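You operate a simulated robot arm through the tools that you are given. There is no shell and no other tool.

Carry out the task below with a simulated robot arm. There is one attempt and no reset: what you move stays moved.

TASK
Coat the skimboard's wax patch and tighten its loose fin.
Fine: lay the goggles on the drying rack first, rub the wax bar over the whole patch, put it back and turn the blue thumb screw tight. Set down upright: wax bar. A coat counts when it lies all over at full strength: go over it till it gets no stronger.

The check looks at the end state, three seconds after you hand in, the way a careful person would. Anything else that was tipped, shoved, dropped, spilled or broken makes it a failure.

THE ROBOT
A 7-joint arm with a two-finger parallel gripper, fixed in place. Base frame: the origin is on the floor under the middle of its stand, x ahead of it, y to its left, z up; the work surface is at about z = 0.78. Units: m, rad, N and s.
With the tool pointing down near the work surface it reaches from about 0.44 to 0.92 m from the base axis. Its first joint turns from -2.496 to 2.496 rad. Payload 3 kg.
The tool frame sits at the grasp point between the pads (the TCP): z along the fingers, y along the line on which they close. The tips reach 0.03 m beyond it. Largest opening 0.094 m; finger width 0.028, thickness 0.01; the body of the gripper, 0.05 by 0.096 m, starts 0.055 m behind the TCP.
Orientation is told as [roll, pitch, yaw] about the base's x, y, z axes, in that order, counted from this pose: with the fingers straight down and closing along the base's y, the tool's x points along the base's -x, its y along +y and its z along -z.

THE INTERFACE
- The arm moves only by the tool jog_arm. Its argument "deltas" is a list of rows, each a list of 7 numbers: the turn, a rotation vector about the tool's x, y, z in rad, then the shift along the tool's x, y, z in m, then the opening in per cent of the stroke, from 0 (shut) to 100 (fully open). In form: [[ax, ay, az, x, y, z, hand], ...]. A call has 1 to 20 rows; each row shifts and turns the commanded pose from where the row before left it, along the tool's axes as they then stand. Rows are played at 5 a second. More than 0.05 m and 0.15 rad between two rows, or a gripper value outside its range, and nothing of the call is played. Where a pose cannot be reached the arm comes as near as it can. A force on the tool above 40 N (or 10 N above the force at the start of the call, whichever is more), or a blocked arm, ends the call early, and 0.2 s more pass. The fingers move at their own pace (about 0.072 m/s each) and stop on an object; they squeeze with about 28 N. The grip force told is the motor's: it shows also when the fingers shut on nothing. Time passes only in rows, and 0.2 s behind the last, so rows that do not move let the fingers close. The reply holds the time, the measured pose of the TCP, the force on the tool along the base axes, the opening and the grip force, in the units named above and with some noise, with the torque about the TCP (base axes, N m) and any sound that the robot's microphone picked up.
- Cameras (640 x 400 px; columns grow to the right, rows downward): "scene" is fixed at [0.0432, -0.4933, 1.6061]; the picture's right is [0.50, -0.86, 0.00], its down [-0.61, -0.36, -0.70] and it looks along [0.61, 0.35, -0.71] (base axes); focal length 356 px, centre (320, 200). "wrist" rides on the gripper at [0.076, 0.014, -0.103] in the tool frame; the picture's right is [-0.18, 0.98, 0.00], its down [-0.75, -0.14, -0.64] and it looks along [-0.63, -0.12, 0.77] (tool axes); focal length 243 px, centre (320, 200). There is no depth. A picture from a camera that has moved, and an enlarged one, comes with that camera's place and axes in the base frame and with its lens. The place of the scene camera against the robot may be out by one fixed shift of up to 0.012 m in any direction.
- snapshot(camera): a new picture of that camera. It takes no simulated time.
- enlarge(camera, box): a new picture of the part [left, top, right, bottom] of that camera's present view, enlarged. It takes no simulated time.
- hand_in(): hands the job in; it is judged then, once.

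Nothing tells you positions but the pictures and the camera data. Unless the task says otherwise, let go and move clear before handing in.

The tools are called after "Call:" as name(argument=value, ...) on one line, values as JSON. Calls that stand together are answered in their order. jog_arm: Moves the arm, as the interface text tells. Its arguments: {"type":"object","properties":{"deltas":{"type":"array","items":{"type":"array","items":{"type":"number"}}}},"required":["deltas"]} The other tools are called the same way: snapshot (camera) takes a picture; enlarge (camera, box) takes an enlarged picture of a part of a camera's view; hand_in () hands the job in.

At the start:

```text
time: 0.0
eef_pos: [0.5425, 0.0822, 1.2288]
tool_rot: [-0.001, 0.0, 0.0]
contact_force: [0.0, -0.3, 0.8]
moment: [-0.03, 0.0, -0.02]
width: 0.0939
grip_force: 0.1
```

scene: 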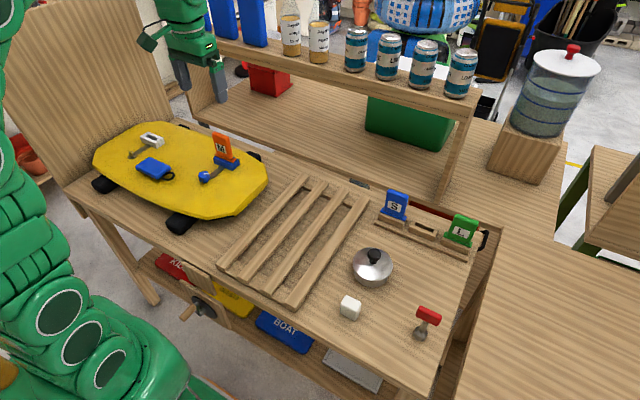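
wrist: 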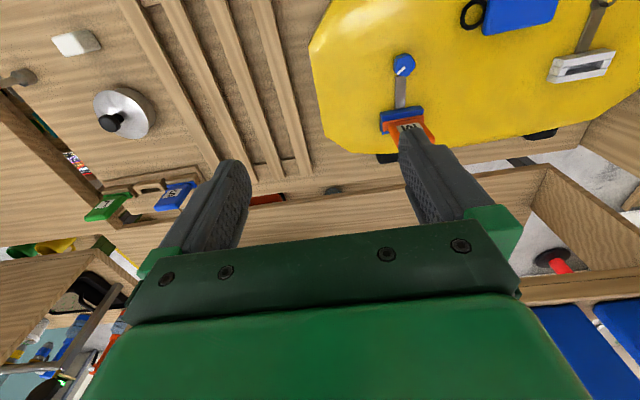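

I see a bench with a yellow skimboard at the left, a wooden drying rack in the middle, and small items at the right. I'll look closer at everything before moving.

Call:
enlarge(camera="scene", box=[80, 100, 280, 240])

Call:
enlarge(camera="scene", box=[300, 170, 500, 350])

Call:
enlarge(camera="wrist", box=[300, 0, 640, 180])

Call:
enlarge(camera="wrist", box=[0, 0, 320, 260])

```text
2.86 times, centred on (180, 170) of scene
camera zoom: at [0.0432, -0.4933, 1.6061], right [0.5, -0.86, 0.0], down [-0.61, -0.36, -0.7], along [0.61, 0.35, -0.71], focal length 1018 px, centre (720, 286)
```

zoom: 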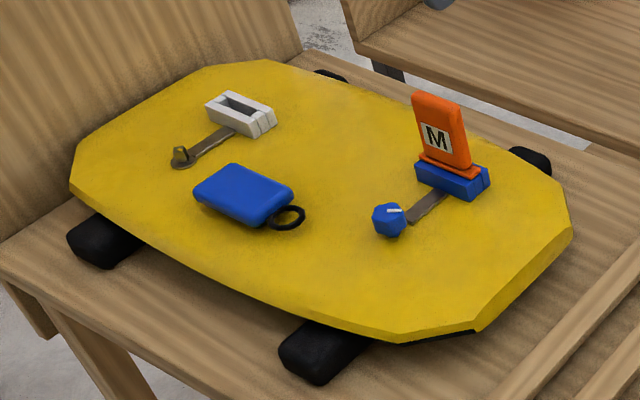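

```text
2.22 times, centred on (400, 260) of scene
camera zoom: at [0.0432, -0.4933, 1.6061], right [0.5, -0.86, 0.0], down [-0.61, -0.36, -0.7], along [0.61, 0.35, -0.71], focal length 791 px, centre (142, 67)
```

zoom: 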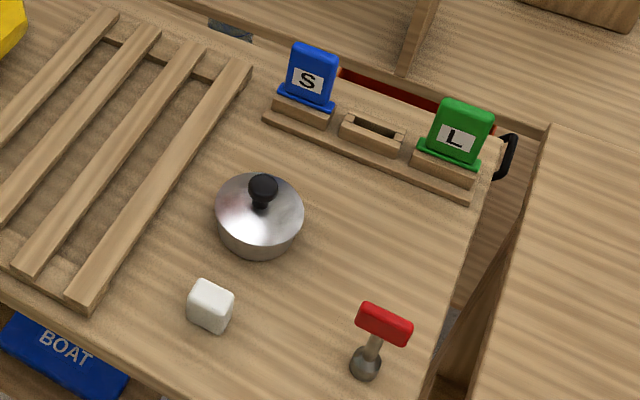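

```text
1.88 times, centred on (470, 90) of wrist
camera zoom: at [0.4672, 0.098, 1.3313], right [0.18, 0.98, 0.0], down [0.75, -0.14, 0.64], along [0.63, -0.12, -0.77], focal length 457 px, centre (38, 407)
```

zoom: 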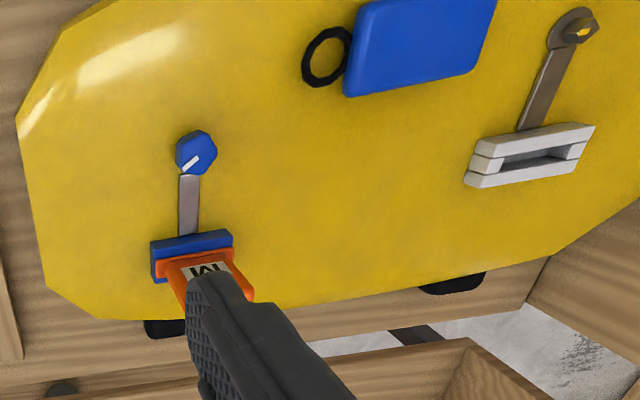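

```text
1.54 times, centred on (160, 130) of wrist
camera zoom: at [0.4672, 0.098, 1.3313], right [0.18, 0.98, 0.0], down [0.75, -0.14, 0.64], along [0.63, -0.12, -0.77], focal length 373 px, centre (566, 308)
```

zoom: 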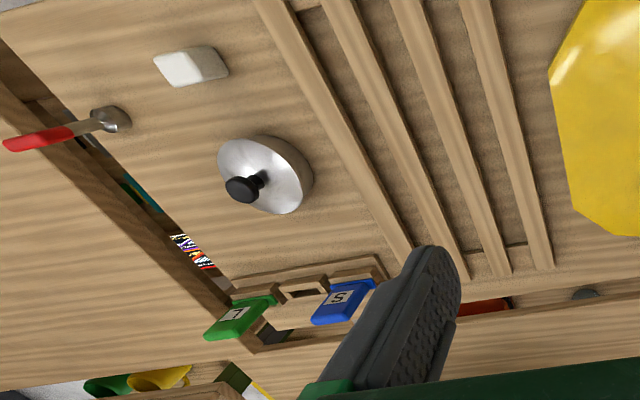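

I see the yellow board with two screw-down fittings (orange fin M with a blue knob) and a blue thing with a black ring. I need closer looks to identify the goggles, wax bar and wax patch.

Call:
enlarge(camera="scene", box=[120, 120, 200, 190])

Call:
enlarge(camera="scene", box=[180, 120, 270, 200])

Call:
enlarge(camera="scene", box=[320, 230, 460, 350])

Call:
enlarge(camera="scene", box=[140, 230, 400, 400])

Call:
enlarge(camera="scene", box=[200, 0, 640, 180])

Call:
enlarge(camera="wrist", box=[440, 0, 640, 120])

```text
5.71 times, centred on (160, 155) of scene
camera zoom: at [0.0432, -0.4933, 1.6061], right [0.5, -0.86, 0.0], down [-0.61, -0.36, -0.7], along [0.61, 0.35, -0.71], focal length 2035 px, centre (1234, 457)
```

zoom: 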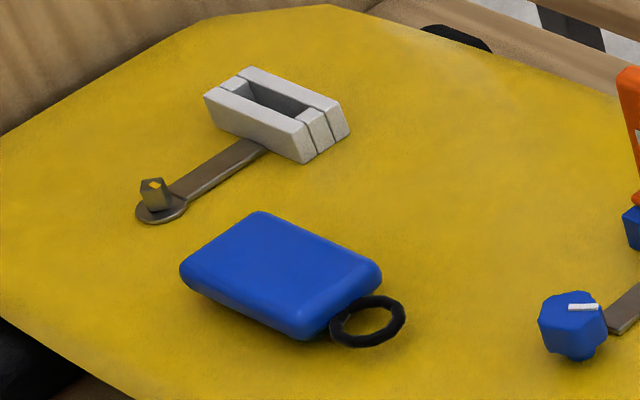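

```text
5.00 times, centred on (225, 160) of scene
camera zoom: at [0.0432, -0.4933, 1.6061], right [0.5, -0.86, 0.0], down [-0.61, -0.36, -0.7], along [0.61, 0.35, -0.71], focal length 1781 px, centre (795, 400)
```

zoom: 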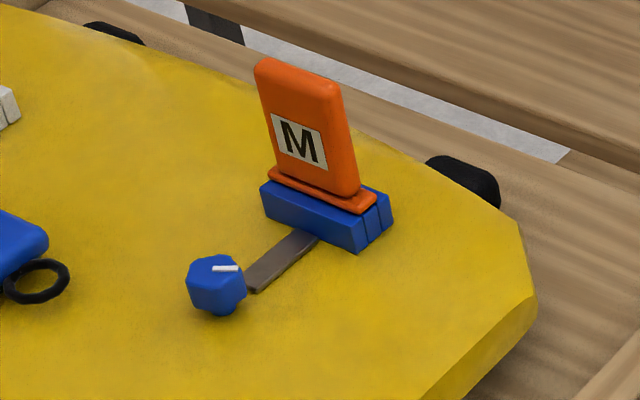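

```text
3.33 times, centred on (390, 290) of scene
camera zoom: at [0.0432, -0.4933, 1.6061], right [0.5, -0.86, 0.0], down [-0.61, -0.36, -0.7], along [0.61, 0.35, -0.71], focal length 1187 px, centre (87, -100)
```

zoom: 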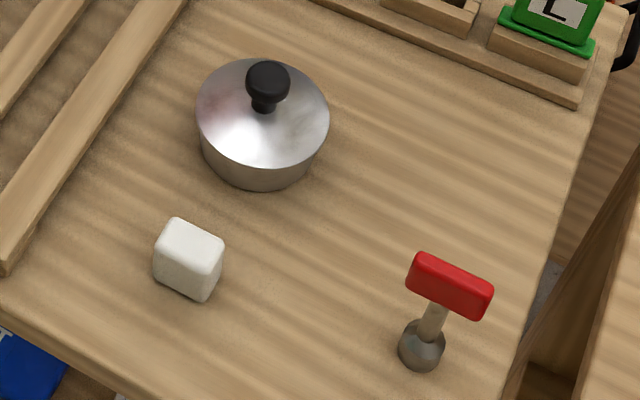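

```text
2.35 times, centred on (270, 315) of scene
camera zoom: at [0.0432, -0.4933, 1.6061], right [0.5, -0.86, 0.0], down [-0.61, -0.36, -0.7], along [0.61, 0.35, -0.71], focal length 838 px, centre (438, -71)
```

zoom: 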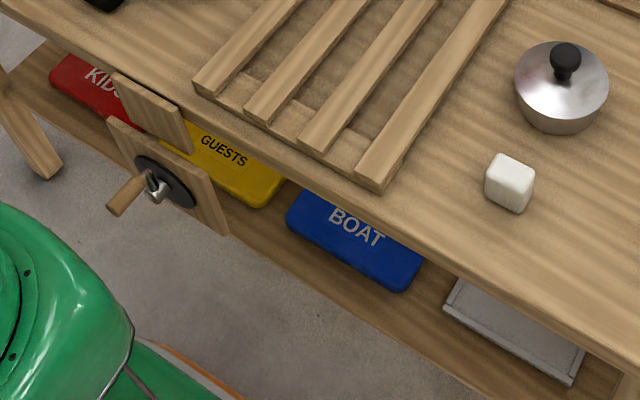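

```text
1.45 times, centred on (420, 90) of scene
camera zoom: at [0.0432, -0.4933, 1.6061], right [0.5, -0.86, 0.0], down [-0.61, -0.36, -0.7], along [0.61, 0.35, -0.71], focal length 518 px, centre (174, 360)
```

zoom: 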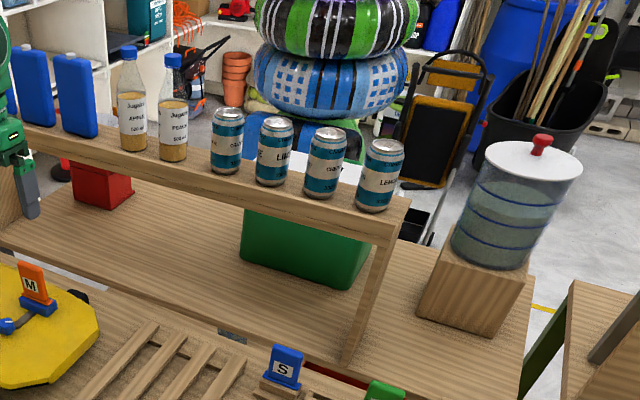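

```text
3.20 times, centred on (540, 60) of wrist
camera zoom: at [0.4672, 0.098, 1.3313], right [0.18, 0.98, 0.0], down [0.75, -0.14, 0.64], along [0.63, -0.12, -0.77], focal length 776 px, centre (-384, 648)
```

zoom: 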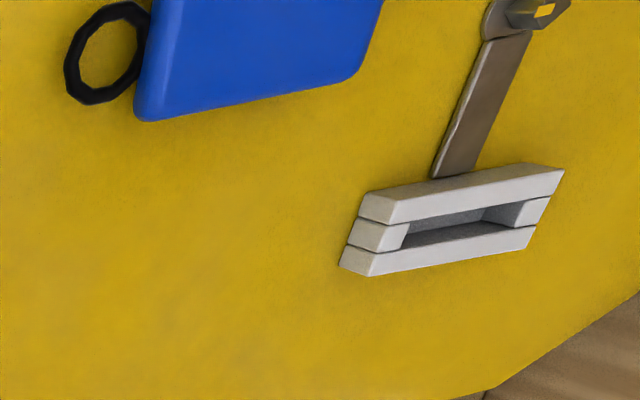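

I take the blue block with the black strap ring on the board to be the goggles, the white cube for the wax bar, and the blue knob beside fin M for the thumb screw. I'll move the wrist camera over the board to look more closely.

Call:
jog_arm(deltas=[[0, 0, 0, 0.012, 0.034, 0.003, 100], [0, 0, 0, 0.012, 0.034, 0.003, 100], [0, 0, 0, 0.012, 0.034, 0.003, 100], [0, 0, 0, 0.012, 0.034, 0.003, 100], [0, 0, 0, 0.012, 0.034, 0.003, 100], [0, 0, 0, 0.012, 0.034, 0.003, 100], [0, 0, 0, 0.012, 0.034, 0.003, 100], [0, 0, 0, 0.012, 0.034, 0.003, 100], [0, 0, 0, 0.012, 0.034, 0.003, 100], [0, 0, 0, 0.012, 0.034, 0.003, 100], [0, 0, 0, 0, 0, 0, 100]])

Call:
snapshot(camera="wrist")

Call:
snapshot(camera="scene")

```text
time: 2.4
eef_pos: [0.4208, 0.4239, 1.2008]
tool_rot: [0.001, -0.001, -0.001]
contact_force: [-0.8, 0.9, -0.1]
moment: [0.01, -0.01, -0.01]
width: 0.094
grip_force: 0.2
```

```text
taken
camera wrist: at [0.3453, 0.439, 1.3021], right [0.18, 0.98, 0.0], down [0.75, -0.14, 0.64], along [0.63, -0.12, -0.77], focal length 243 px, centre (320, 200)
```

wrist: 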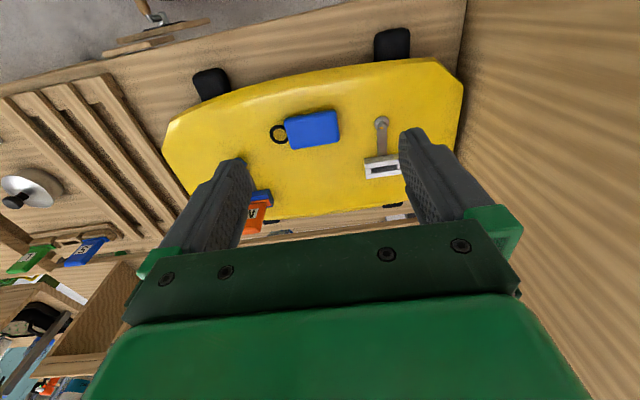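

```text
taken
```

scene: 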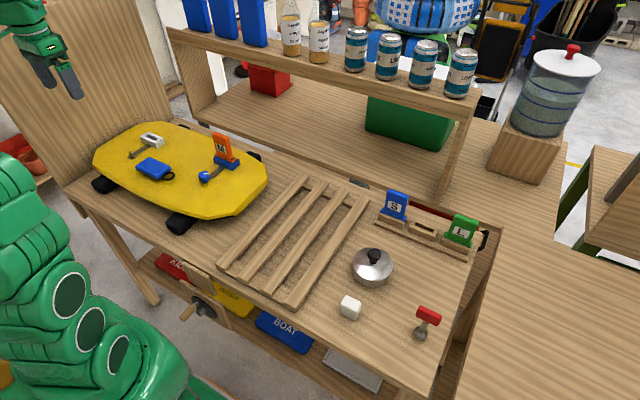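

Call:
enlarge(camera="wrist", box=[160, 40, 480, 240])

Call:
enlarge(camera="wrist", box=[240, 80, 400, 180])

```text
2.00 times, centred on (320, 140) of wrist
camera zoom: at [0.3453, 0.439, 1.3021], right [0.18, 0.98, 0.0], down [0.75, -0.14, 0.64], along [0.63, -0.12, -0.77], focal length 485 px, centre (320, 320)
```

zoom: 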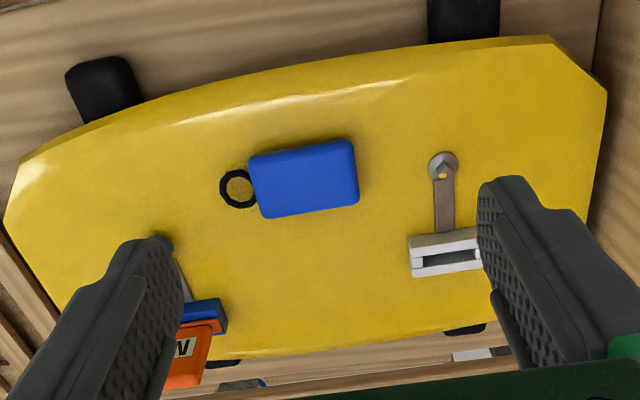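

```text
4.00 times, centred on (320, 130) of wrist
camera zoom: at [0.3453, 0.439, 1.3021], right [0.18, 0.98, 0.0], down [0.75, -0.14, 0.64], along [0.63, -0.12, -0.77], focal length 970 px, centre (320, 480)
```

zoom: 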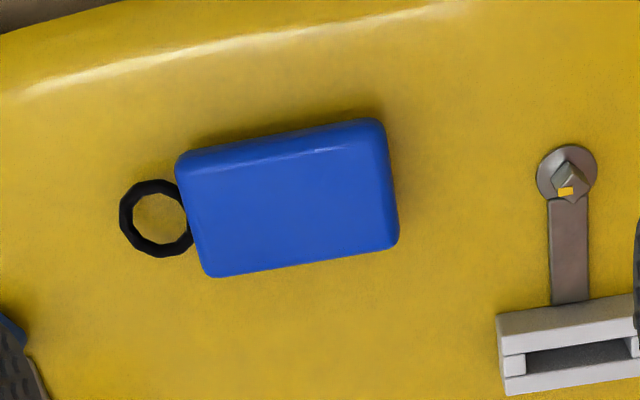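

The only candidate for goggles is the blue body with the black strap, about 9 x 6 cm, near (0.53, 0.39) on the board. I'll turn the gripper 90° and move lower to view it for measuring.

Call:
jog_arm(deltas=[[0, 0, -0.1428, 0, 0, 0, 100], [0, 0, -0.1428, 0, 0, 0, 100], [0, 0, -0.1428, 0, 0, 0, 100], [0, 0, -0.1428, 0, 0, 0, 100], [0, 0, -0.1428, 0, 0, 0, 100], [0, 0, -0.1428, 0, 0, 0, 100], [0, 0, -0.1428, 0, 0, 0, 100], [0, 0, -0.1428, 0, 0, 0, 100], [0, 0, -0.1428, 0, 0, 0, 100], [0, 0, -0.1428, 0, 0, 0, 100], [0, 0, -0.1428, 0, 0, 0, 100], [0, 0, 0, 0.01, -0.0214, 0.024, 100], [0, 0, 0, 0.01, -0.0214, 0.024, 100], [0, 0, 0, 0.01, -0.0214, 0.024, 100], [0, 0, 0, 0.01, -0.0214, 0.024, 100], [0, 0, 0, 0.01, -0.0214, 0.024, 100], [0, 0, 0, 0, 0, 0, 100]])

Call:
snapshot(camera="wrist")

Call:
snapshot(camera="scene")

```text
time: 6.0
eef_pos: [0.5302, 0.3737, 1.0802]
tool_rot: [-0.001, -0.002, 1.573]
contact_force: [0.2, 0.2, -0.3]
moment: [0.01, 0.02, -0.02]
width: 0.0939
grip_force: 0.0
```

```text
taken
camera wrist: at [0.5158, 0.2974, 1.1816], right [-0.98, 0.18, 0.0], down [0.14, 0.75, 0.64], along [0.12, 0.63, -0.77], focal length 243 px, centre (320, 200)
```

wrist: 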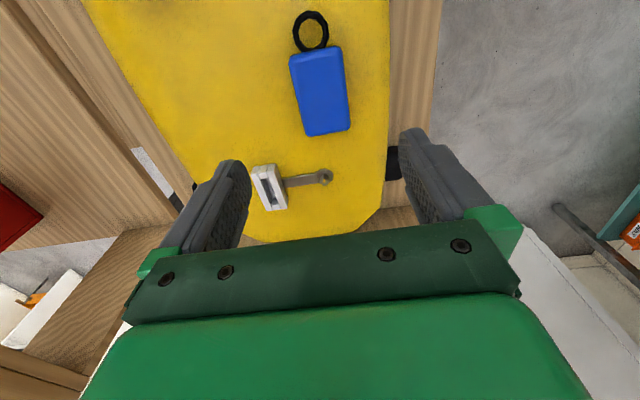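

```text
taken
```

scene: 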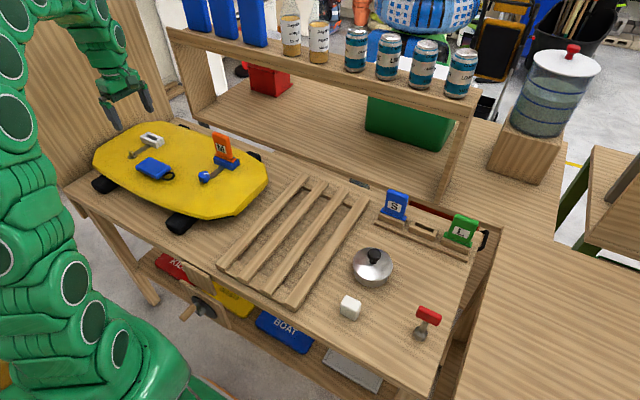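

Call:
enlarge(camera="wrist", box=[240, 0, 400, 100])

Call:
enlarge(camera="wrist", box=[240, 60, 400, 160])

Call:
enlarge(camera="wrist", box=[80, 0, 400, 250])

```text
4.00 times, centred on (320, 50) of wrist
camera zoom: at [0.5158, 0.2974, 1.1816], right [-0.98, 0.18, 0.0], down [0.14, 0.75, 0.64], along [0.12, 0.63, -0.77], focal length 970 px, centre (320, 800)
```

zoom: 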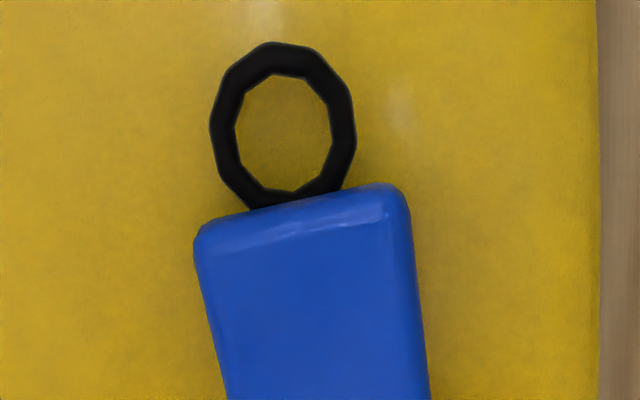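

```text
4.00 times, centred on (320, 110) of wrist
camera zoom: at [0.5158, 0.2974, 1.1816], right [-0.98, 0.18, 0.0], down [0.14, 0.75, 0.64], along [0.12, 0.63, -0.77], focal length 970 px, centre (320, 560)
```

zoom: 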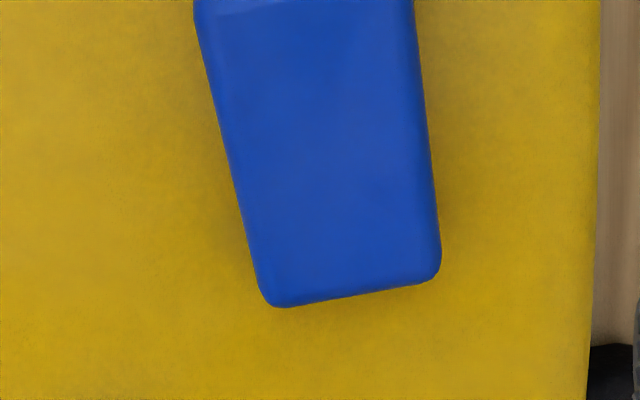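

```text
1.60 times, centred on (240, 125) of wrist
camera zoom: at [0.5158, 0.2974, 1.1816], right [-0.98, 0.18, 0.0], down [0.14, 0.75, 0.64], along [0.12, 0.63, -0.77], focal length 388 px, centre (448, 320)
```

zoom: 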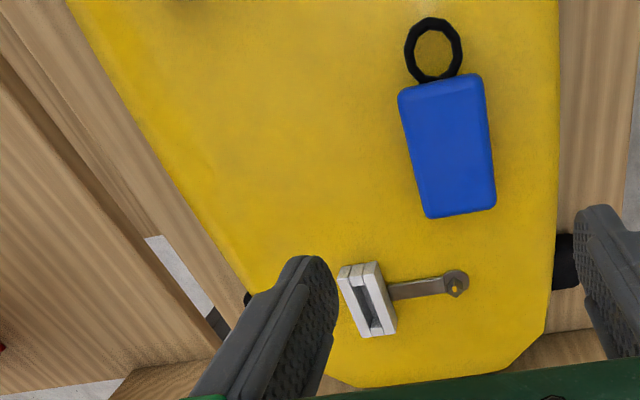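

The goggles body spans about x 0.50–0.56, y 0.342–0.439, with its top near z 0.87 and the board top near 0.845. I'll descend above it and check before gripping.

Call:
jog_arm(deltas=[[0, 0, 0, -0.0033, 0, 0.028, 100], [0, 0, 0, -0.0033, 0, 0.028, 100], [0, 0, 0, -0.0033, 0, 0.028, 100], [0, 0, 0, -0.0033, 0, 0.028, 100], [0, 0, 0, -0.0033, 0, 0.028, 100], [0, 0, 0, 0, 0, 0, 100]])

Call:
snapshot(camera="wrist")

Call:
enlarge(camera="scene", box=[80, 60, 280, 220])

```text
time: 7.4
eef_pos: [0.5304, 0.3896, 0.9377]
tool_rot: [0.0, 0.0, 1.569]
contact_force: [-0.3, -0.3, 0.3]
moment: [0.0, 0.0, 0.0]
width: 0.0941
grip_force: 0.2
```

```text
taken
camera wrist: at [0.5156, 0.313, 1.0403], right [-0.98, 0.18, 0.0], down [0.14, 0.75, 0.64], along [0.12, 0.63, -0.77], focal length 243 px, centre (320, 200)
```

wrist: 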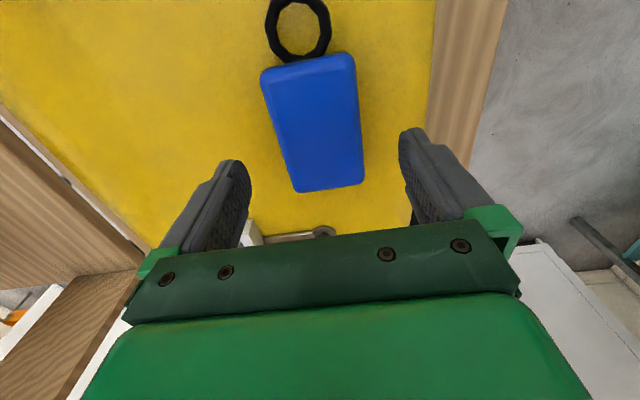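

```text
2.50 times, centred on (180, 140) of scene
camera zoom: at [0.0432, -0.4933, 1.6061], right [0.5, -0.86, 0.0], down [-0.61, -0.36, -0.7], along [0.61, 0.35, -0.71], focal length 890 px, centre (670, 350)
```

zoom: 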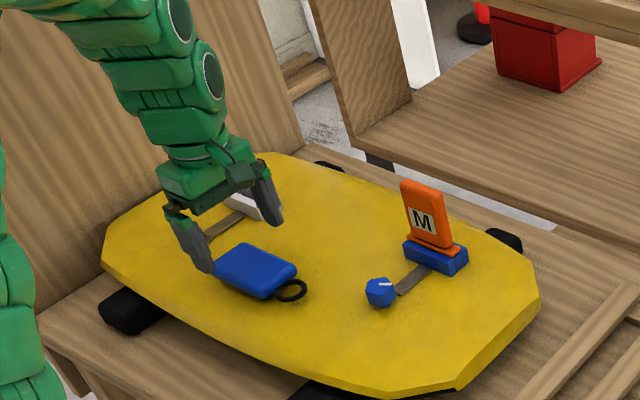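

Alignment looks right: the goggles body is centred between the fingers in x. I'll descend to about z 0.882 and close.

Call:
jog_arm(deltas=[[0, 0, 0, 0, 0, 0.02, 100], [0, 0, 0, 0, 0, 0.02, 100], [0, 0, 0, 0, 0, 0.01, 100], [0, 0, 0, 0, 0, 0.005, 100], [0, 0, 0, 0, 0, 0, 100]])

Call:
snapshot(camera="wrist")

Call:
enlarge(camera="scene", box=[120, 100, 220, 200])

```text
time: 8.6
eef_pos: [0.5304, 0.3894, 0.8846]
tool_rot: [0.0, 0.0, 1.572]
contact_force: [-0.7, -1.3, -0.1]
moment: [0.04, -0.01, 0.01]
width: 0.094
grip_force: 0.1
```

```text
taken
camera wrist: at [0.516, 0.3135, 0.9864], right [-0.98, 0.18, 0.0], down [0.14, 0.75, 0.64], along [0.12, 0.63, -0.77], focal length 243 px, centre (320, 200)
```

wrist: 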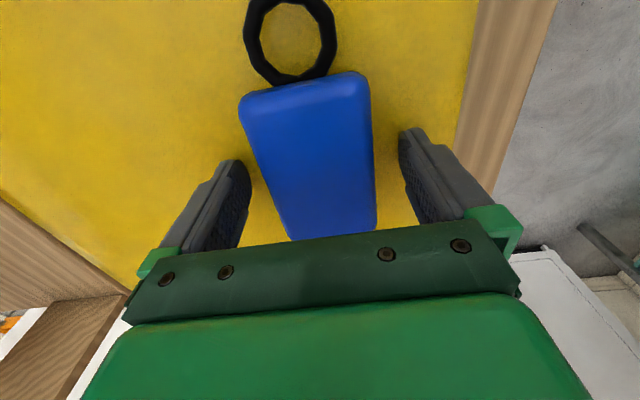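

```text
4.00 times, centred on (170, 150) of scene
camera zoom: at [0.0432, -0.4933, 1.6061], right [0.5, -0.86, 0.0], down [-0.61, -0.36, -0.7], along [0.61, 0.35, -0.71], focal length 1425 px, centre (920, 400)
```

zoom: 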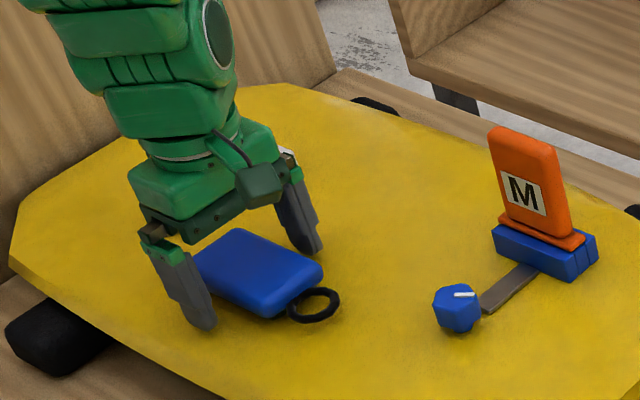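

Fingers straddle the goggles with free space on both sides. I'll go 4 mm lower, then close.

Call:
jog_arm(deltas=[[0, 0, 0, 0, 0, 0.004, 100], [0, 0, 0, 0, 0, 0, 80], [0, 0, 0, 0, 0, 0, 60], [0, 0, 0, 0, 0, 0, 40], [0, 0, 0, 0, 0, 0, 20], [0, 0, 0, 0, 0, 0, 20]])

Call:
snapshot(camera="wrist")

```text
time: 10.0
eef_pos: [0.5305, 0.3902, 0.8804]
tool_rot: [0.0, 0.0, 1.57]
contact_force: [0.7, -0.4, 2.9]
moment: [0.04, 0.11, 0.01]
width: 0.0657
grip_force: 28.1
```

```text
taken
camera wrist: at [0.516, 0.3142, 0.9824], right [-0.98, 0.18, 0.0], down [0.14, 0.75, 0.64], along [0.12, 0.63, -0.77], focal length 243 px, centre (320, 200)
```

wrist: 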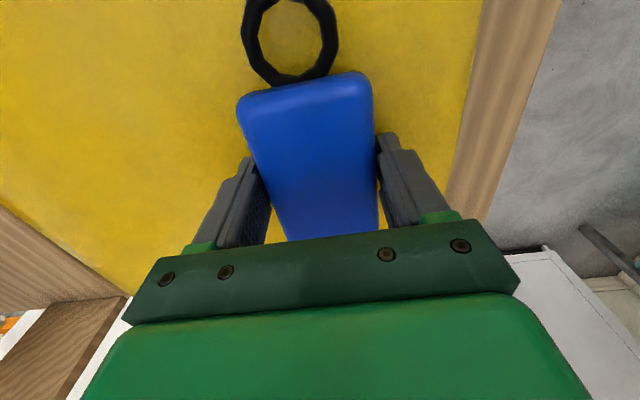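

The goggles are gripped at 6.6 cm width. I'll lift straight up and check.

Call:
jog_arm(deltas=[[0, 0, 0, 0, 0, -0.01, 20], [0, 0, 0, 0, 0, -0.02, 20], [0, 0, 0, 0, 0, -0.03, 20], [0, 0, 0, 0, 0, -0.04, 20], [0, 0, 0, 0, 0, -0.04, 20], [0, 0, 0, 0, 0, -0.04, 20], [0, 0, 0, 0, 0, 0, 20]])

Call:
snapshot(camera="wrist")

Call:
snapshot(camera="scene")

Call:
enlarge(camera="scene", box=[80, 60, 280, 220])

Call:
enlarge(camera="scene", box=[210, 160, 390, 310])

```text
time: 11.6
eef_pos: [0.5293, 0.3903, 1.0599]
tool_rot: [-0.001, -0.001, 1.571]
contact_force: [-0.6, 1.4, 0.3]
moment: [0.02, 0.0, 0.0]
width: 0.0187
grip_force: 0.0
```

```text
taken
camera wrist: at [0.5156, 0.3145, 1.1628], right [-0.98, 0.18, 0.0], down [0.14, 0.75, 0.64], along [0.12, 0.63, -0.77], focal length 243 px, centre (320, 200)
```

wrist: 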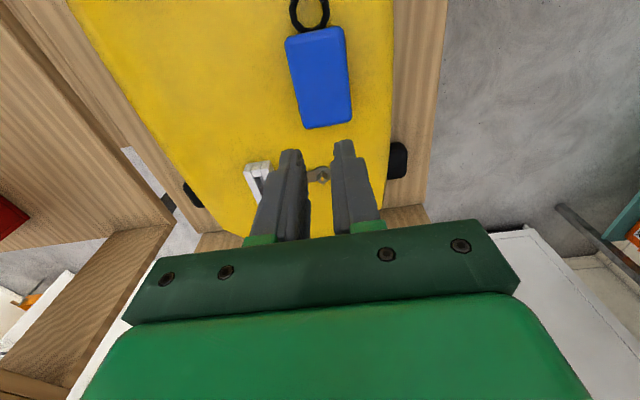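

```text
taken
```

scene: 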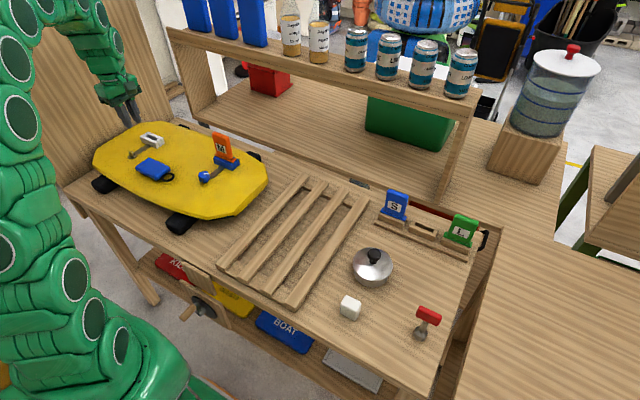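

```text
2.50 times, centred on (180, 140) of scene
camera zoom: at [0.0432, -0.4933, 1.6061], right [0.5, -0.86, 0.0], down [-0.61, -0.36, -0.7], along [0.61, 0.35, -0.71], focal length 890 px, centre (670, 350)
```

zoom: 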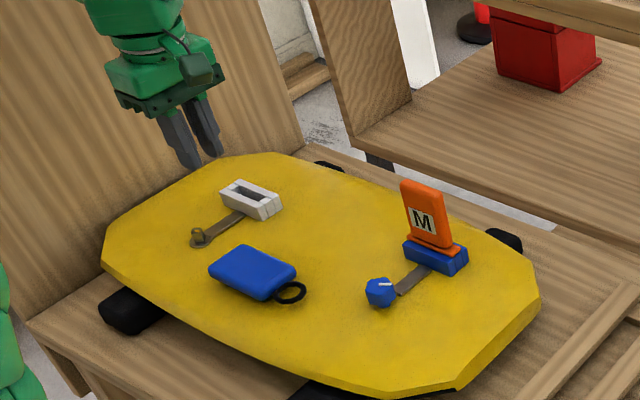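

```text
2.67 times, centred on (300, 235) of scene
camera zoom: at [0.0432, -0.4933, 1.6061], right [0.5, -0.86, 0.0], down [-0.61, -0.36, -0.7], along [0.61, 0.35, -0.71], focal length 950 px, centre (373, 107)
```

zoom: 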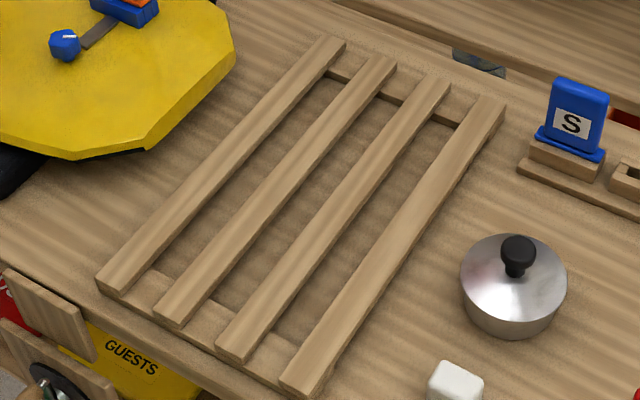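

The grip slid off: the goggles stayed put on the board, so the fingers held only the rounded upper edge. I'll open, go back down deeper in small steps watching the force, and re-grip.

Call:
jog_arm(deltas=[[0, 0, 0, 0, 0, 0, 100], [0, 0, 0, 0, 0, 0, 100], [0, 0, 0, 0, 0, 0, 100], [0, 0, 0, 0, 0.002, 0.04, 100], [0, 0, 0, 0, 0, 0.04, 100], [0, 0, 0, 0, 0, 0.04, 100], [0, 0, 0, 0, 0, 0.03, 100], [0, 0, 0, 0, 0, 0.02, 100], [0, 0, 0, 0, 0, 0.01, 100], [0, 0, 0, 0, 0, 0, 100]])

Call:
snapshot(camera="wrist")

```text
time: 13.8
eef_pos: [0.5299, 0.3894, 0.8799]
tool_rot: [-0.001, 0.001, 1.57]
contact_force: [-0.9, -1.4, -0.1]
moment: [0.0, -0.01, -0.02]
width: 0.094
grip_force: 0.0
```

```text
taken
camera wrist: at [0.5152, 0.314, 0.9825], right [-0.98, 0.18, 0.0], down [0.14, 0.75, 0.64], along [0.12, 0.63, -0.77], focal length 243 px, centre (320, 200)
```

wrist: 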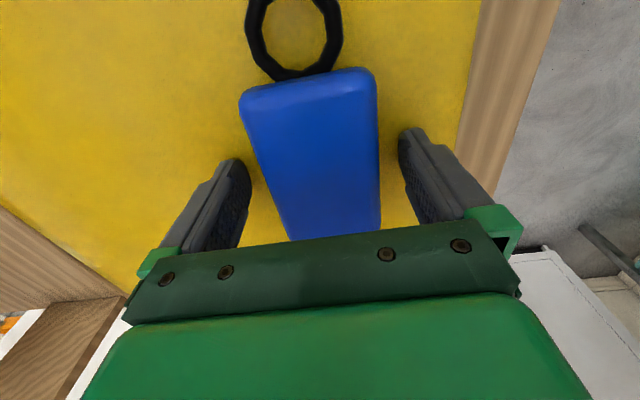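

No contact yet with tips near z 0.850. I'll step down gently while watching the vertical force.

Call:
jog_arm(deltas=[[0, 0, 0, 0, 0, 0.002, 100], [0, 0, 0, 0, 0, 0.002, 100], [0, 0, 0, 0, 0, 0, 100]])

```text
time: 14.4
eef_pos: [0.5313, 0.3884, 0.879]
tool_rot: [-0.006, -0.003, 1.569]
contact_force: [-6.0, -5.4, 8.9]
moment: [-0.03, -0.3, -0.24]
width: 0.0916
grip_force: 0.1
stopped in row 2: the force on the tool passed its limit at 49 N (the readings are from after the stop); the commanded pose is now the measured one
```

The tips touched the board at about z 0.849 (a brief 49 N push), so the board top is about 0.849. I'll back off 2 mm and check that nothing shifted.

Call:
jog_arm(deltas=[[0, 0, 0, 0, 0, -0.002, 100], [0, 0, 0, 0, 0, 0, 100]])

Call:
snapshot(camera="wrist")

Call:
enlarge(camera="scene", box=[80, 100, 280, 240])

Call:
enlarge(camera="wrist", box=[180, 60, 480, 250])

```text
time: 15.0
eef_pos: [0.5304, 0.3895, 0.8816]
tool_rot: [-0.004, -0.002, 1.569]
contact_force: [0.1, -0.8, -0.4]
moment: [0.0, 0.0, 0.01]
width: 0.0941
grip_force: 0.0
```

```text
taken
camera wrist: at [0.516, 0.3139, 0.9829], right [-0.98, 0.19, 0.0], down [0.14, 0.75, 0.64], along [0.12, 0.63, -0.77], focal length 243 px, centre (320, 200)
```

wrist: 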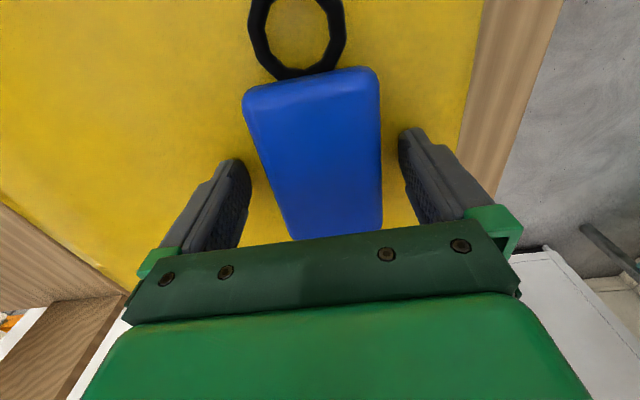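

```text
2.86 times, centred on (180, 170) of scene
camera zoom: at [0.0432, -0.4933, 1.6061], right [0.5, -0.86, 0.0], down [-0.61, -0.36, -0.7], along [0.61, 0.35, -0.71], focal length 1018 px, centre (720, 286)
```

zoom: 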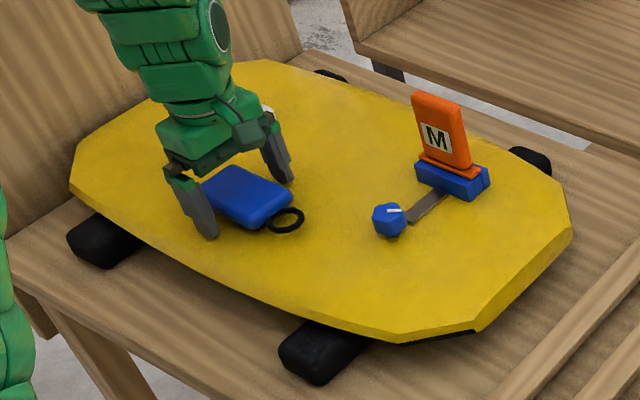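

```text
2.11 times, centred on (330, 155) of wrist
camera zoom: at [0.516, 0.3139, 0.9829], right [-0.98, 0.19, 0.0], down [0.14, 0.75, 0.64], along [0.12, 0.63, -0.77], focal length 511 px, centre (299, 295)
```

zoom: 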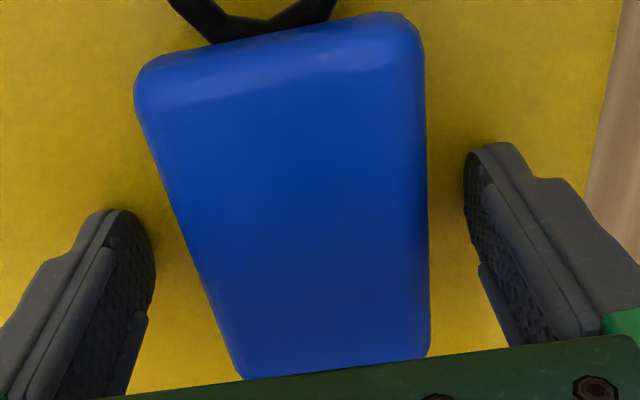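

Nothing shifted. I'll re-centre by 3 mm, close fully and lift only a few millimetres to test the hold.

Call:
jog_arm(deltas=[[0, 0, 0, 0, 0.003, 0.001, 100], [0, 0, 0, 0, 0, 0, 60], [0, 0, 0, 0, 0, 0, 20], [0, 0, 0, 0, 0, 0, 0], [0, 0, 0, 0, 0, 0, 0], [0, 0, 0, 0, 0, 0, 0], [0, 0, 0, 0, 0, 0, 0]])

Call:
jog_arm(deltas=[[0, 0, 0, 0, 0, -0.002, 0], [0, 0, 0, 0, 0, -0.002, 0], [0, 0, 0, 0, 0, 0, 0]])

Call:
snapshot(camera="wrist")

```text
time: 16.6
eef_pos: [0.5268, 0.389, 0.8795]
tool_rot: [-0.004, -0.002, 1.57]
contact_force: [-0.6, -0.2, -0.2]
moment: [0.01, 0.04, 0.03]
width: 0.0659
grip_force: 28.2
```

```text
time: 17.4
eef_pos: [0.5273, 0.3886, 0.884]
tool_rot: [-0.002, -0.002, 1.568]
contact_force: [-0.6, -1.2, -1.4]
moment: [0.01, 0.02, 0.03]
width: 0.0657
grip_force: 27.8
```

```text
taken
camera wrist: at [0.5132, 0.3141, 0.9856], right [-0.98, 0.19, 0.0], down [0.14, 0.75, 0.64], along [0.12, 0.63, -0.77], focal length 243 px, centre (320, 200)
```

wrist: 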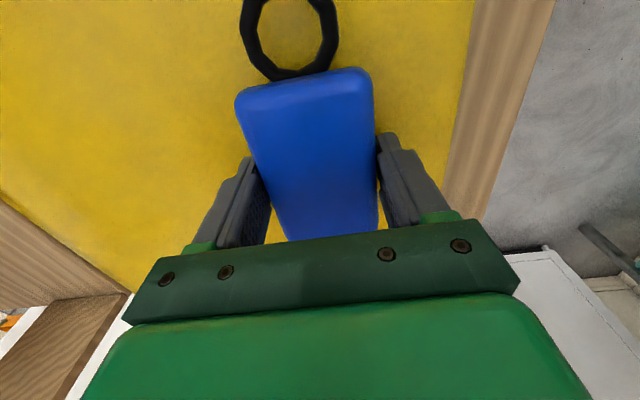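

It's still held with about 1.4 N of weight showing. I'll continue lifting slowly.

Call:
jog_arm(deltas=[[0, 0, 0, 0, 0, -0.003, 0], [0, 0, 0, 0, 0, -0.004, 0], [0, 0, 0, 0, 0, -0.005, 0], [0, 0, 0, 0, 0, 0, 0]])

Call:
snapshot(camera="wrist")

Call:
enlarge(camera="scene", box=[80, 100, 280, 240])

```text
time: 18.4
eef_pos: [0.5276, 0.3899, 0.8968]
tool_rot: [-0.002, -0.001, 1.569]
contact_force: [-0.4, -0.3, 0.0]
moment: [0.03, 0.0, 0.01]
width: 0.0654
grip_force: 28.4
```

```text
taken
camera wrist: at [0.5133, 0.3141, 0.9978], right [-0.98, 0.19, 0.0], down [0.14, 0.75, 0.64], along [0.12, 0.63, -0.77], focal length 243 px, centre (320, 200)
```

wrist: 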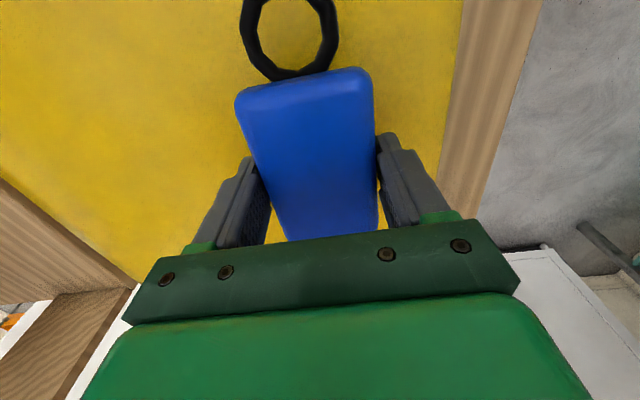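

```text
2.86 times, centred on (180, 170) of scene
camera zoom: at [0.0432, -0.4933, 1.6061], right [0.5, -0.86, 0.0], down [-0.61, -0.36, -0.7], along [0.61, 0.35, -0.71], focal length 1018 px, centre (720, 286)
```

zoom: 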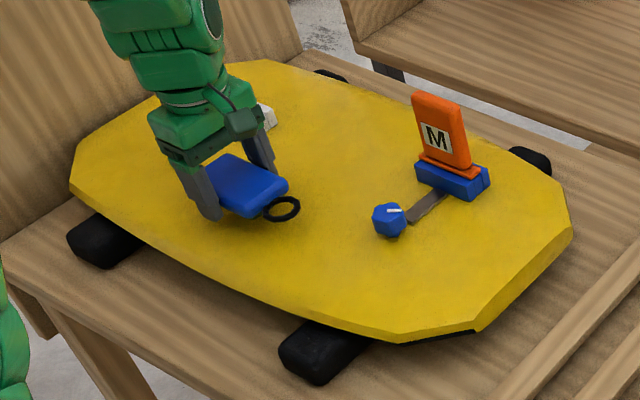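

It is lifted now with the grip steady. I'll keep rising gently.

Call:
jog_arm(deltas=[[0, 0, 0, 0, 0, -0.005, 0], [0, 0, 0, 0, 0, -0.007, 0], [0, 0, 0, 0, 0, -0.01, 0], [0, 0, 0, 0, 0, -0.012, 0], [0, 0, 0, 0, 0, -0.014, 0], [0, 0, 0, 0, 0, -0.016, 0], [0, 0, 0, 0, 0, -0.016, 0], [0, 0, 0, 0, 0, -0.014, 0], [0, 0, 0, 0, 0, -0.01, 0], [0, 0, 0, 0, 0, -0.006, 0], [0, 0, 0, 0, 0, -0.003, 0], [0, 0, 0, 0, 0, 0, 0]])

Call:
snapshot(camera="wrist")

Call:
enlarge(camera="scene", box=[80, 70, 280, 210])

```text
time: 21.0
eef_pos: [0.5271, 0.389, 1.0088]
tool_rot: [-0.003, -0.002, 1.568]
contact_force: [0.1, -0.2, -0.5]
moment: [0.0, 0.0, 0.01]
width: 0.0658
grip_force: 28.1
```

```text
taken
camera wrist: at [0.513, 0.3141, 1.1106], right [-0.98, 0.19, 0.0], down [0.14, 0.75, 0.64], along [0.12, 0.63, -0.77], focal length 243 px, centre (320, 200)
```

wrist: 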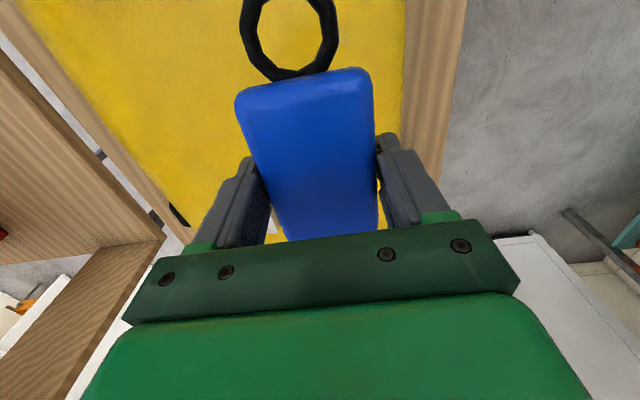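

```text
2.86 times, centred on (180, 140) of scene
camera zoom: at [0.0432, -0.4933, 1.6061], right [0.5, -0.86, 0.0], down [-0.61, -0.36, -0.7], along [0.61, 0.35, -0.71], focal length 1018 px, centre (720, 371)
```

zoom: 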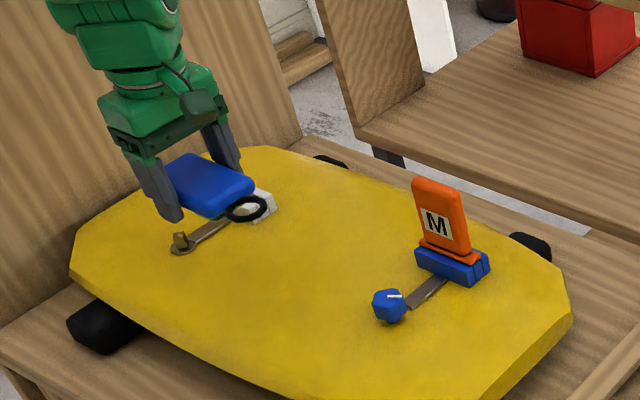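

The goggles are held firmly. The rack's four slats run along x at y ≈ 0.01, -0.065, -0.145, -0.22; I'll carry the goggles gently to (0.56, -0.105), bridging the two middle slats.

Call:
jog_arm(deltas=[[0, 0, 0, 0, 0, -0.006, 0], [0, 0, 0, 0, 0, -0.012, 0], [0, 0, 0, 0, 0, -0.014, 0], [0, 0, 0, 0, 0, -0.012, 0], [0, 0, 0, 0, 0, -0.006, 0], [0, 0, 0, 0, 0, 0, 0]])

Call:
jog_arm(deltas=[[0, 0, 0, 0.008, 0, 0, 0], [0, 0, 0, 0.014, 0, 0, 0], [0, 0, 0, 0.02, 0, 0, 0], [0, 0, 0, 0.026, 0, 0, 0], [0, 0, 0, 0.03, 0, 0, 0], [0, 0, 0, 0.03, 0, 0, 0], [0, 0, 0, 0.03, 0, 0, 0], [0, 0, 0, 0.03, 0, 0, 0], [0, 0, 0, 0.03, 0, 0, 0], [0, 0, 0, 0.03, 0, 0, 0], [0, 0, 0, 0.03, -0.004, 0, 0], [0, 0, 0, 0.03, -0.006, 0, 0], [0, 0, 0, 0.03, -0.007, 0, 0], [0, 0, 0, 0.03, -0.007, 0, 0], [0, 0, 0, 0.03, -0.005, 0, 0], [0, 0, 0, 0.03, -0.003, 0, 0], [0, 0, 0, 0.026, 0, 0, 0], [0, 0, 0, 0.02, 0, 0, 0], [0, 0, 0, 0.014, 0, 0, 0], [0, 0, 0, 0.008, 0, 0, 0]])

Call:
snapshot(camera="wrist")

Call:
snapshot(camera="scene")

```text
time: 22.4
eef_pos: [0.5266, 0.3906, 1.0592]
tool_rot: [-0.003, -0.001, 1.569]
contact_force: [0.3, 0.4, -0.9]
moment: [0.01, 0.01, 0.04]
width: 0.0659
grip_force: 28.3
```

```text
time: 26.6
eef_pos: [0.5592, -0.1071, 1.0595]
tool_rot: [-0.003, -0.002, 1.57]
contact_force: [0.5, 0.1, -0.8]
moment: [-0.02, 0.02, 0.0]
width: 0.0658
grip_force: 27.9
```

```text
taken
camera wrist: at [0.5439, -0.1829, 1.1607], right [-0.98, 0.18, 0.0], down [0.14, 0.75, 0.64], along [0.12, 0.63, -0.77], focal length 243 px, centre (320, 200)
```

wrist: 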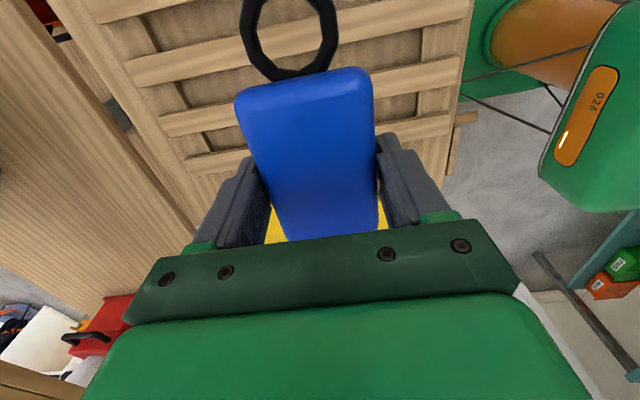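

```text
taken
```

scene: 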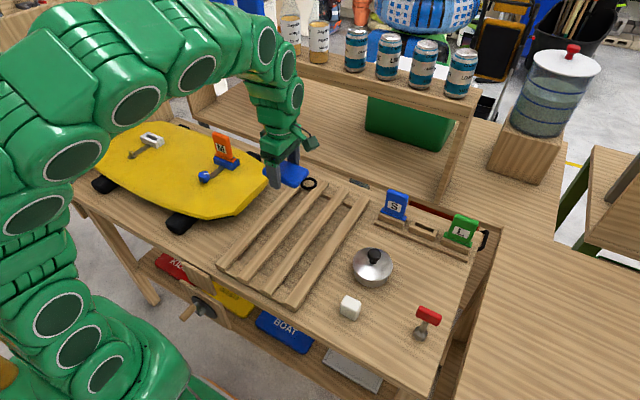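

Call:
enlarge(camera="wrist", box=[60, 0, 480, 250])

```text
1.52 times, centred on (270, 125) of wrist
camera zoom: at [0.5439, -0.1829, 1.1607], right [-0.98, 0.18, 0.0], down [0.14, 0.75, 0.64], along [0.12, 0.63, -0.77], focal length 370 px, centre (396, 314)
```

zoom: 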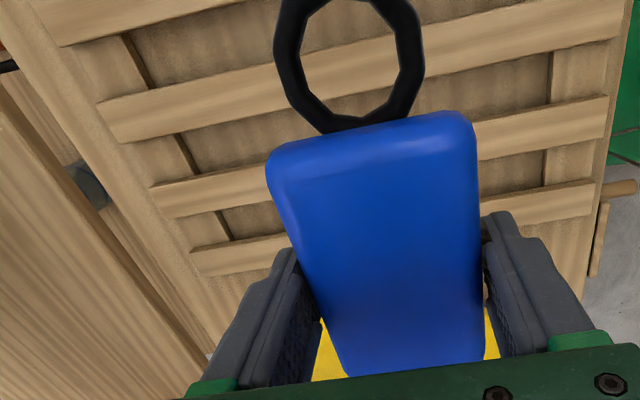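

By the wrist view the middle slats sit at y ≈ -0.078 and -0.153, so I'll shift 8 mm to y -0.115 and lower to a hover above the rack.

Call:
jog_arm(deltas=[[0, 0, 0, 0.004, 0, 0.008, 0], [0, 0, 0, 0.004, 0, 0.016, 0], [0, 0, 0, 0, 0, 0.024, 0], [0, 0, 0, 0, 0, 0.028, 0], [0, 0, 0, 0, 0, 0.028, 0], [0, 0, 0, 0, 0, 0.028, 0], [0, 0, 0, 0, 0, 0.02, 0], [0, 0, 0, 0, 0, 0.014, 0], [0, 0, 0, 0, 0, 0.008, 0], [0, 0, 0, 0, 0, 0, 0]])

Call:
snapshot(camera="wrist")

Call:
enlarge(camera="scene", box=[200, 140, 400, 300])

```text
time: 28.8
eef_pos: [0.5584, -0.1136, 0.8859]
tool_rot: [-0.003, -0.001, 1.568]
contact_force: [0.4, 0.0, -0.5]
moment: [0.0, 0.0, -0.01]
width: 0.0656
grip_force: 27.9
```

```text
taken
camera wrist: at [0.5443, -0.1895, 0.9869], right [-0.98, 0.19, 0.0], down [0.14, 0.75, 0.64], along [0.12, 0.63, -0.77], focal length 243 px, centre (320, 200)
```

wrist: 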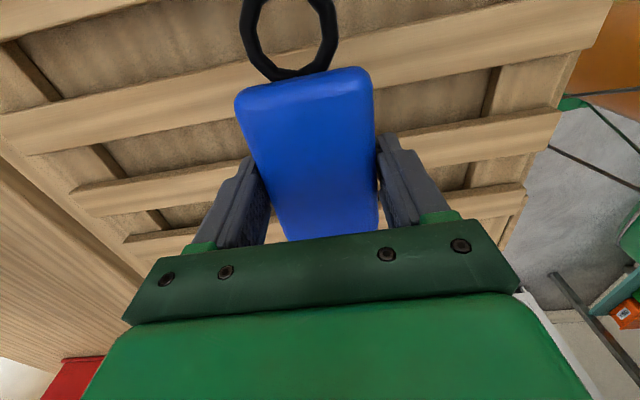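

```text
2.50 times, centred on (300, 220) of scene
camera zoom: at [0.0432, -0.4933, 1.6061], right [0.5, -0.86, 0.0], down [-0.61, -0.36, -0.7], along [0.61, 0.35, -0.71], focal length 890 px, centre (370, 150)
```

zoom: 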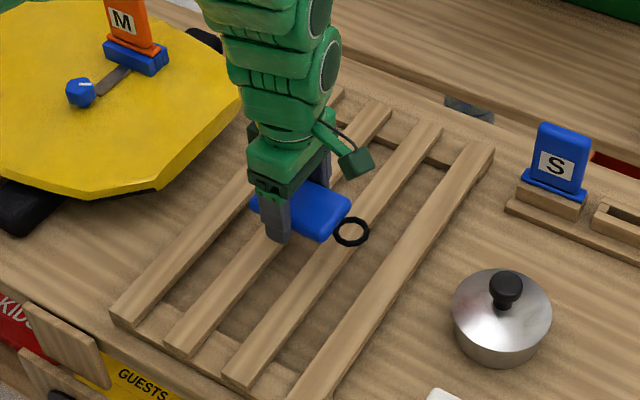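

The rack top is at about z 0.808, so the goggles should touch with the TCP near 0.839. I'll lower close, then creep.

Call:
jog_arm(deltas=[[0, 0, 0, 0, 0, 0.012, 0], [0, 0, 0, 0, 0, 0.012, 0], [0, 0, 0, 0, 0, 0.008, 0], [0, 0, 0, 0, 0, 0.006, 0], [0, 0, 0, 0, 0, 0.003, 0], [0, 0, 0, 0, 0, 0, 0]])

Call:
enlarge(camera="scene", box=[250, 180, 350, 260])

```text
time: 30.2
eef_pos: [0.5599, -0.1143, 0.8433]
tool_rot: [-0.004, -0.002, 1.57]
contact_force: [0.0, 0.1, 0.5]
moment: [-0.02, -0.02, -0.01]
width: 0.0657
grip_force: 27.9
```

```text
5.00 times, centred on (300, 220) of scene
camera zoom: at [0.0432, -0.4933, 1.6061], right [0.5, -0.86, 0.0], down [-0.61, -0.36, -0.7], along [0.61, 0.35, -0.71], focal length 1781 px, centre (420, 100)
```

zoom: 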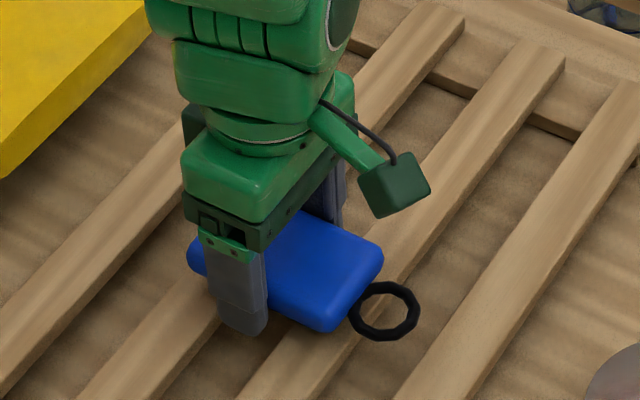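

Call:
jog_arm(deltas=[[0, 0, 0, 0, 0, 0.0015, 0], [0, 0, 0, 0, 0, 0.0015, 0], [0, 0, 0, 0, 0, 0, 0]])

```text
time: 31.0
eef_pos: [0.5603, -0.1136, 0.8401]
tool_rot: [-0.003, -0.003, 1.569]
contact_force: [-0.3, -0.4, -0.9]
moment: [0.02, -0.03, 0.01]
width: 0.0657
grip_force: 28.0
```

No contact yet at 0.840; creeping on.

Call:
jog_arm(deltas=[[0, 0, 0, 0, 0, 0.001, 0], [0, 0, 0, 0, 0, 0, 0]])

Call:
jog_arm(deltas=[[0, 0, 0, 0, 0, 0.001, 0], [0, 0, 0, 0, 0, 0, 0]])

Call:
enlarge(camera="scene", box=[270, 200, 340, 260])

```text
time: 31.6
eef_pos: [0.5603, -0.1148, 0.8401]
tool_rot: [-0.003, -0.002, 1.57]
contact_force: [-0.2, 0.0, -1.3]
moment: [-0.02, 0.02, -0.01]
width: 0.0656
grip_force: 27.6
```

```text
time: 32.2
eef_pos: [0.5605, -0.1141, 0.8385]
tool_rot: [-0.006, 0.0, 1.568]
contact_force: [-1.1, 2.2, 9.5]
moment: [-0.47, 0.33, -0.08]
width: 0.0655
grip_force: 28.0
```

```text
6.67 times, centred on (305, 230) of scene
camera zoom: at [0.0432, -0.4933, 1.6061], right [0.5, -0.86, 0.0], down [-0.61, -0.36, -0.7], along [0.61, 0.35, -0.71], focal length 2374 px, centre (420, 0)
```

zoom: 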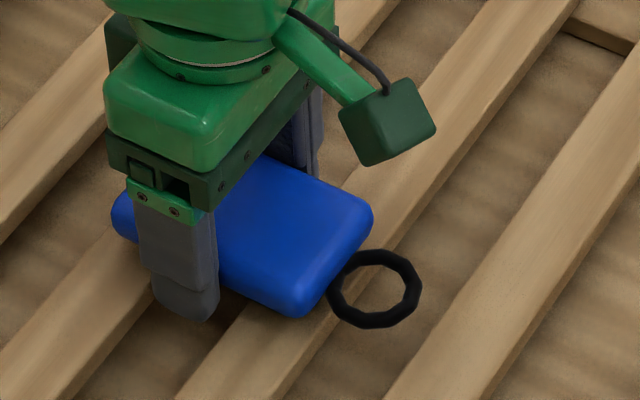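

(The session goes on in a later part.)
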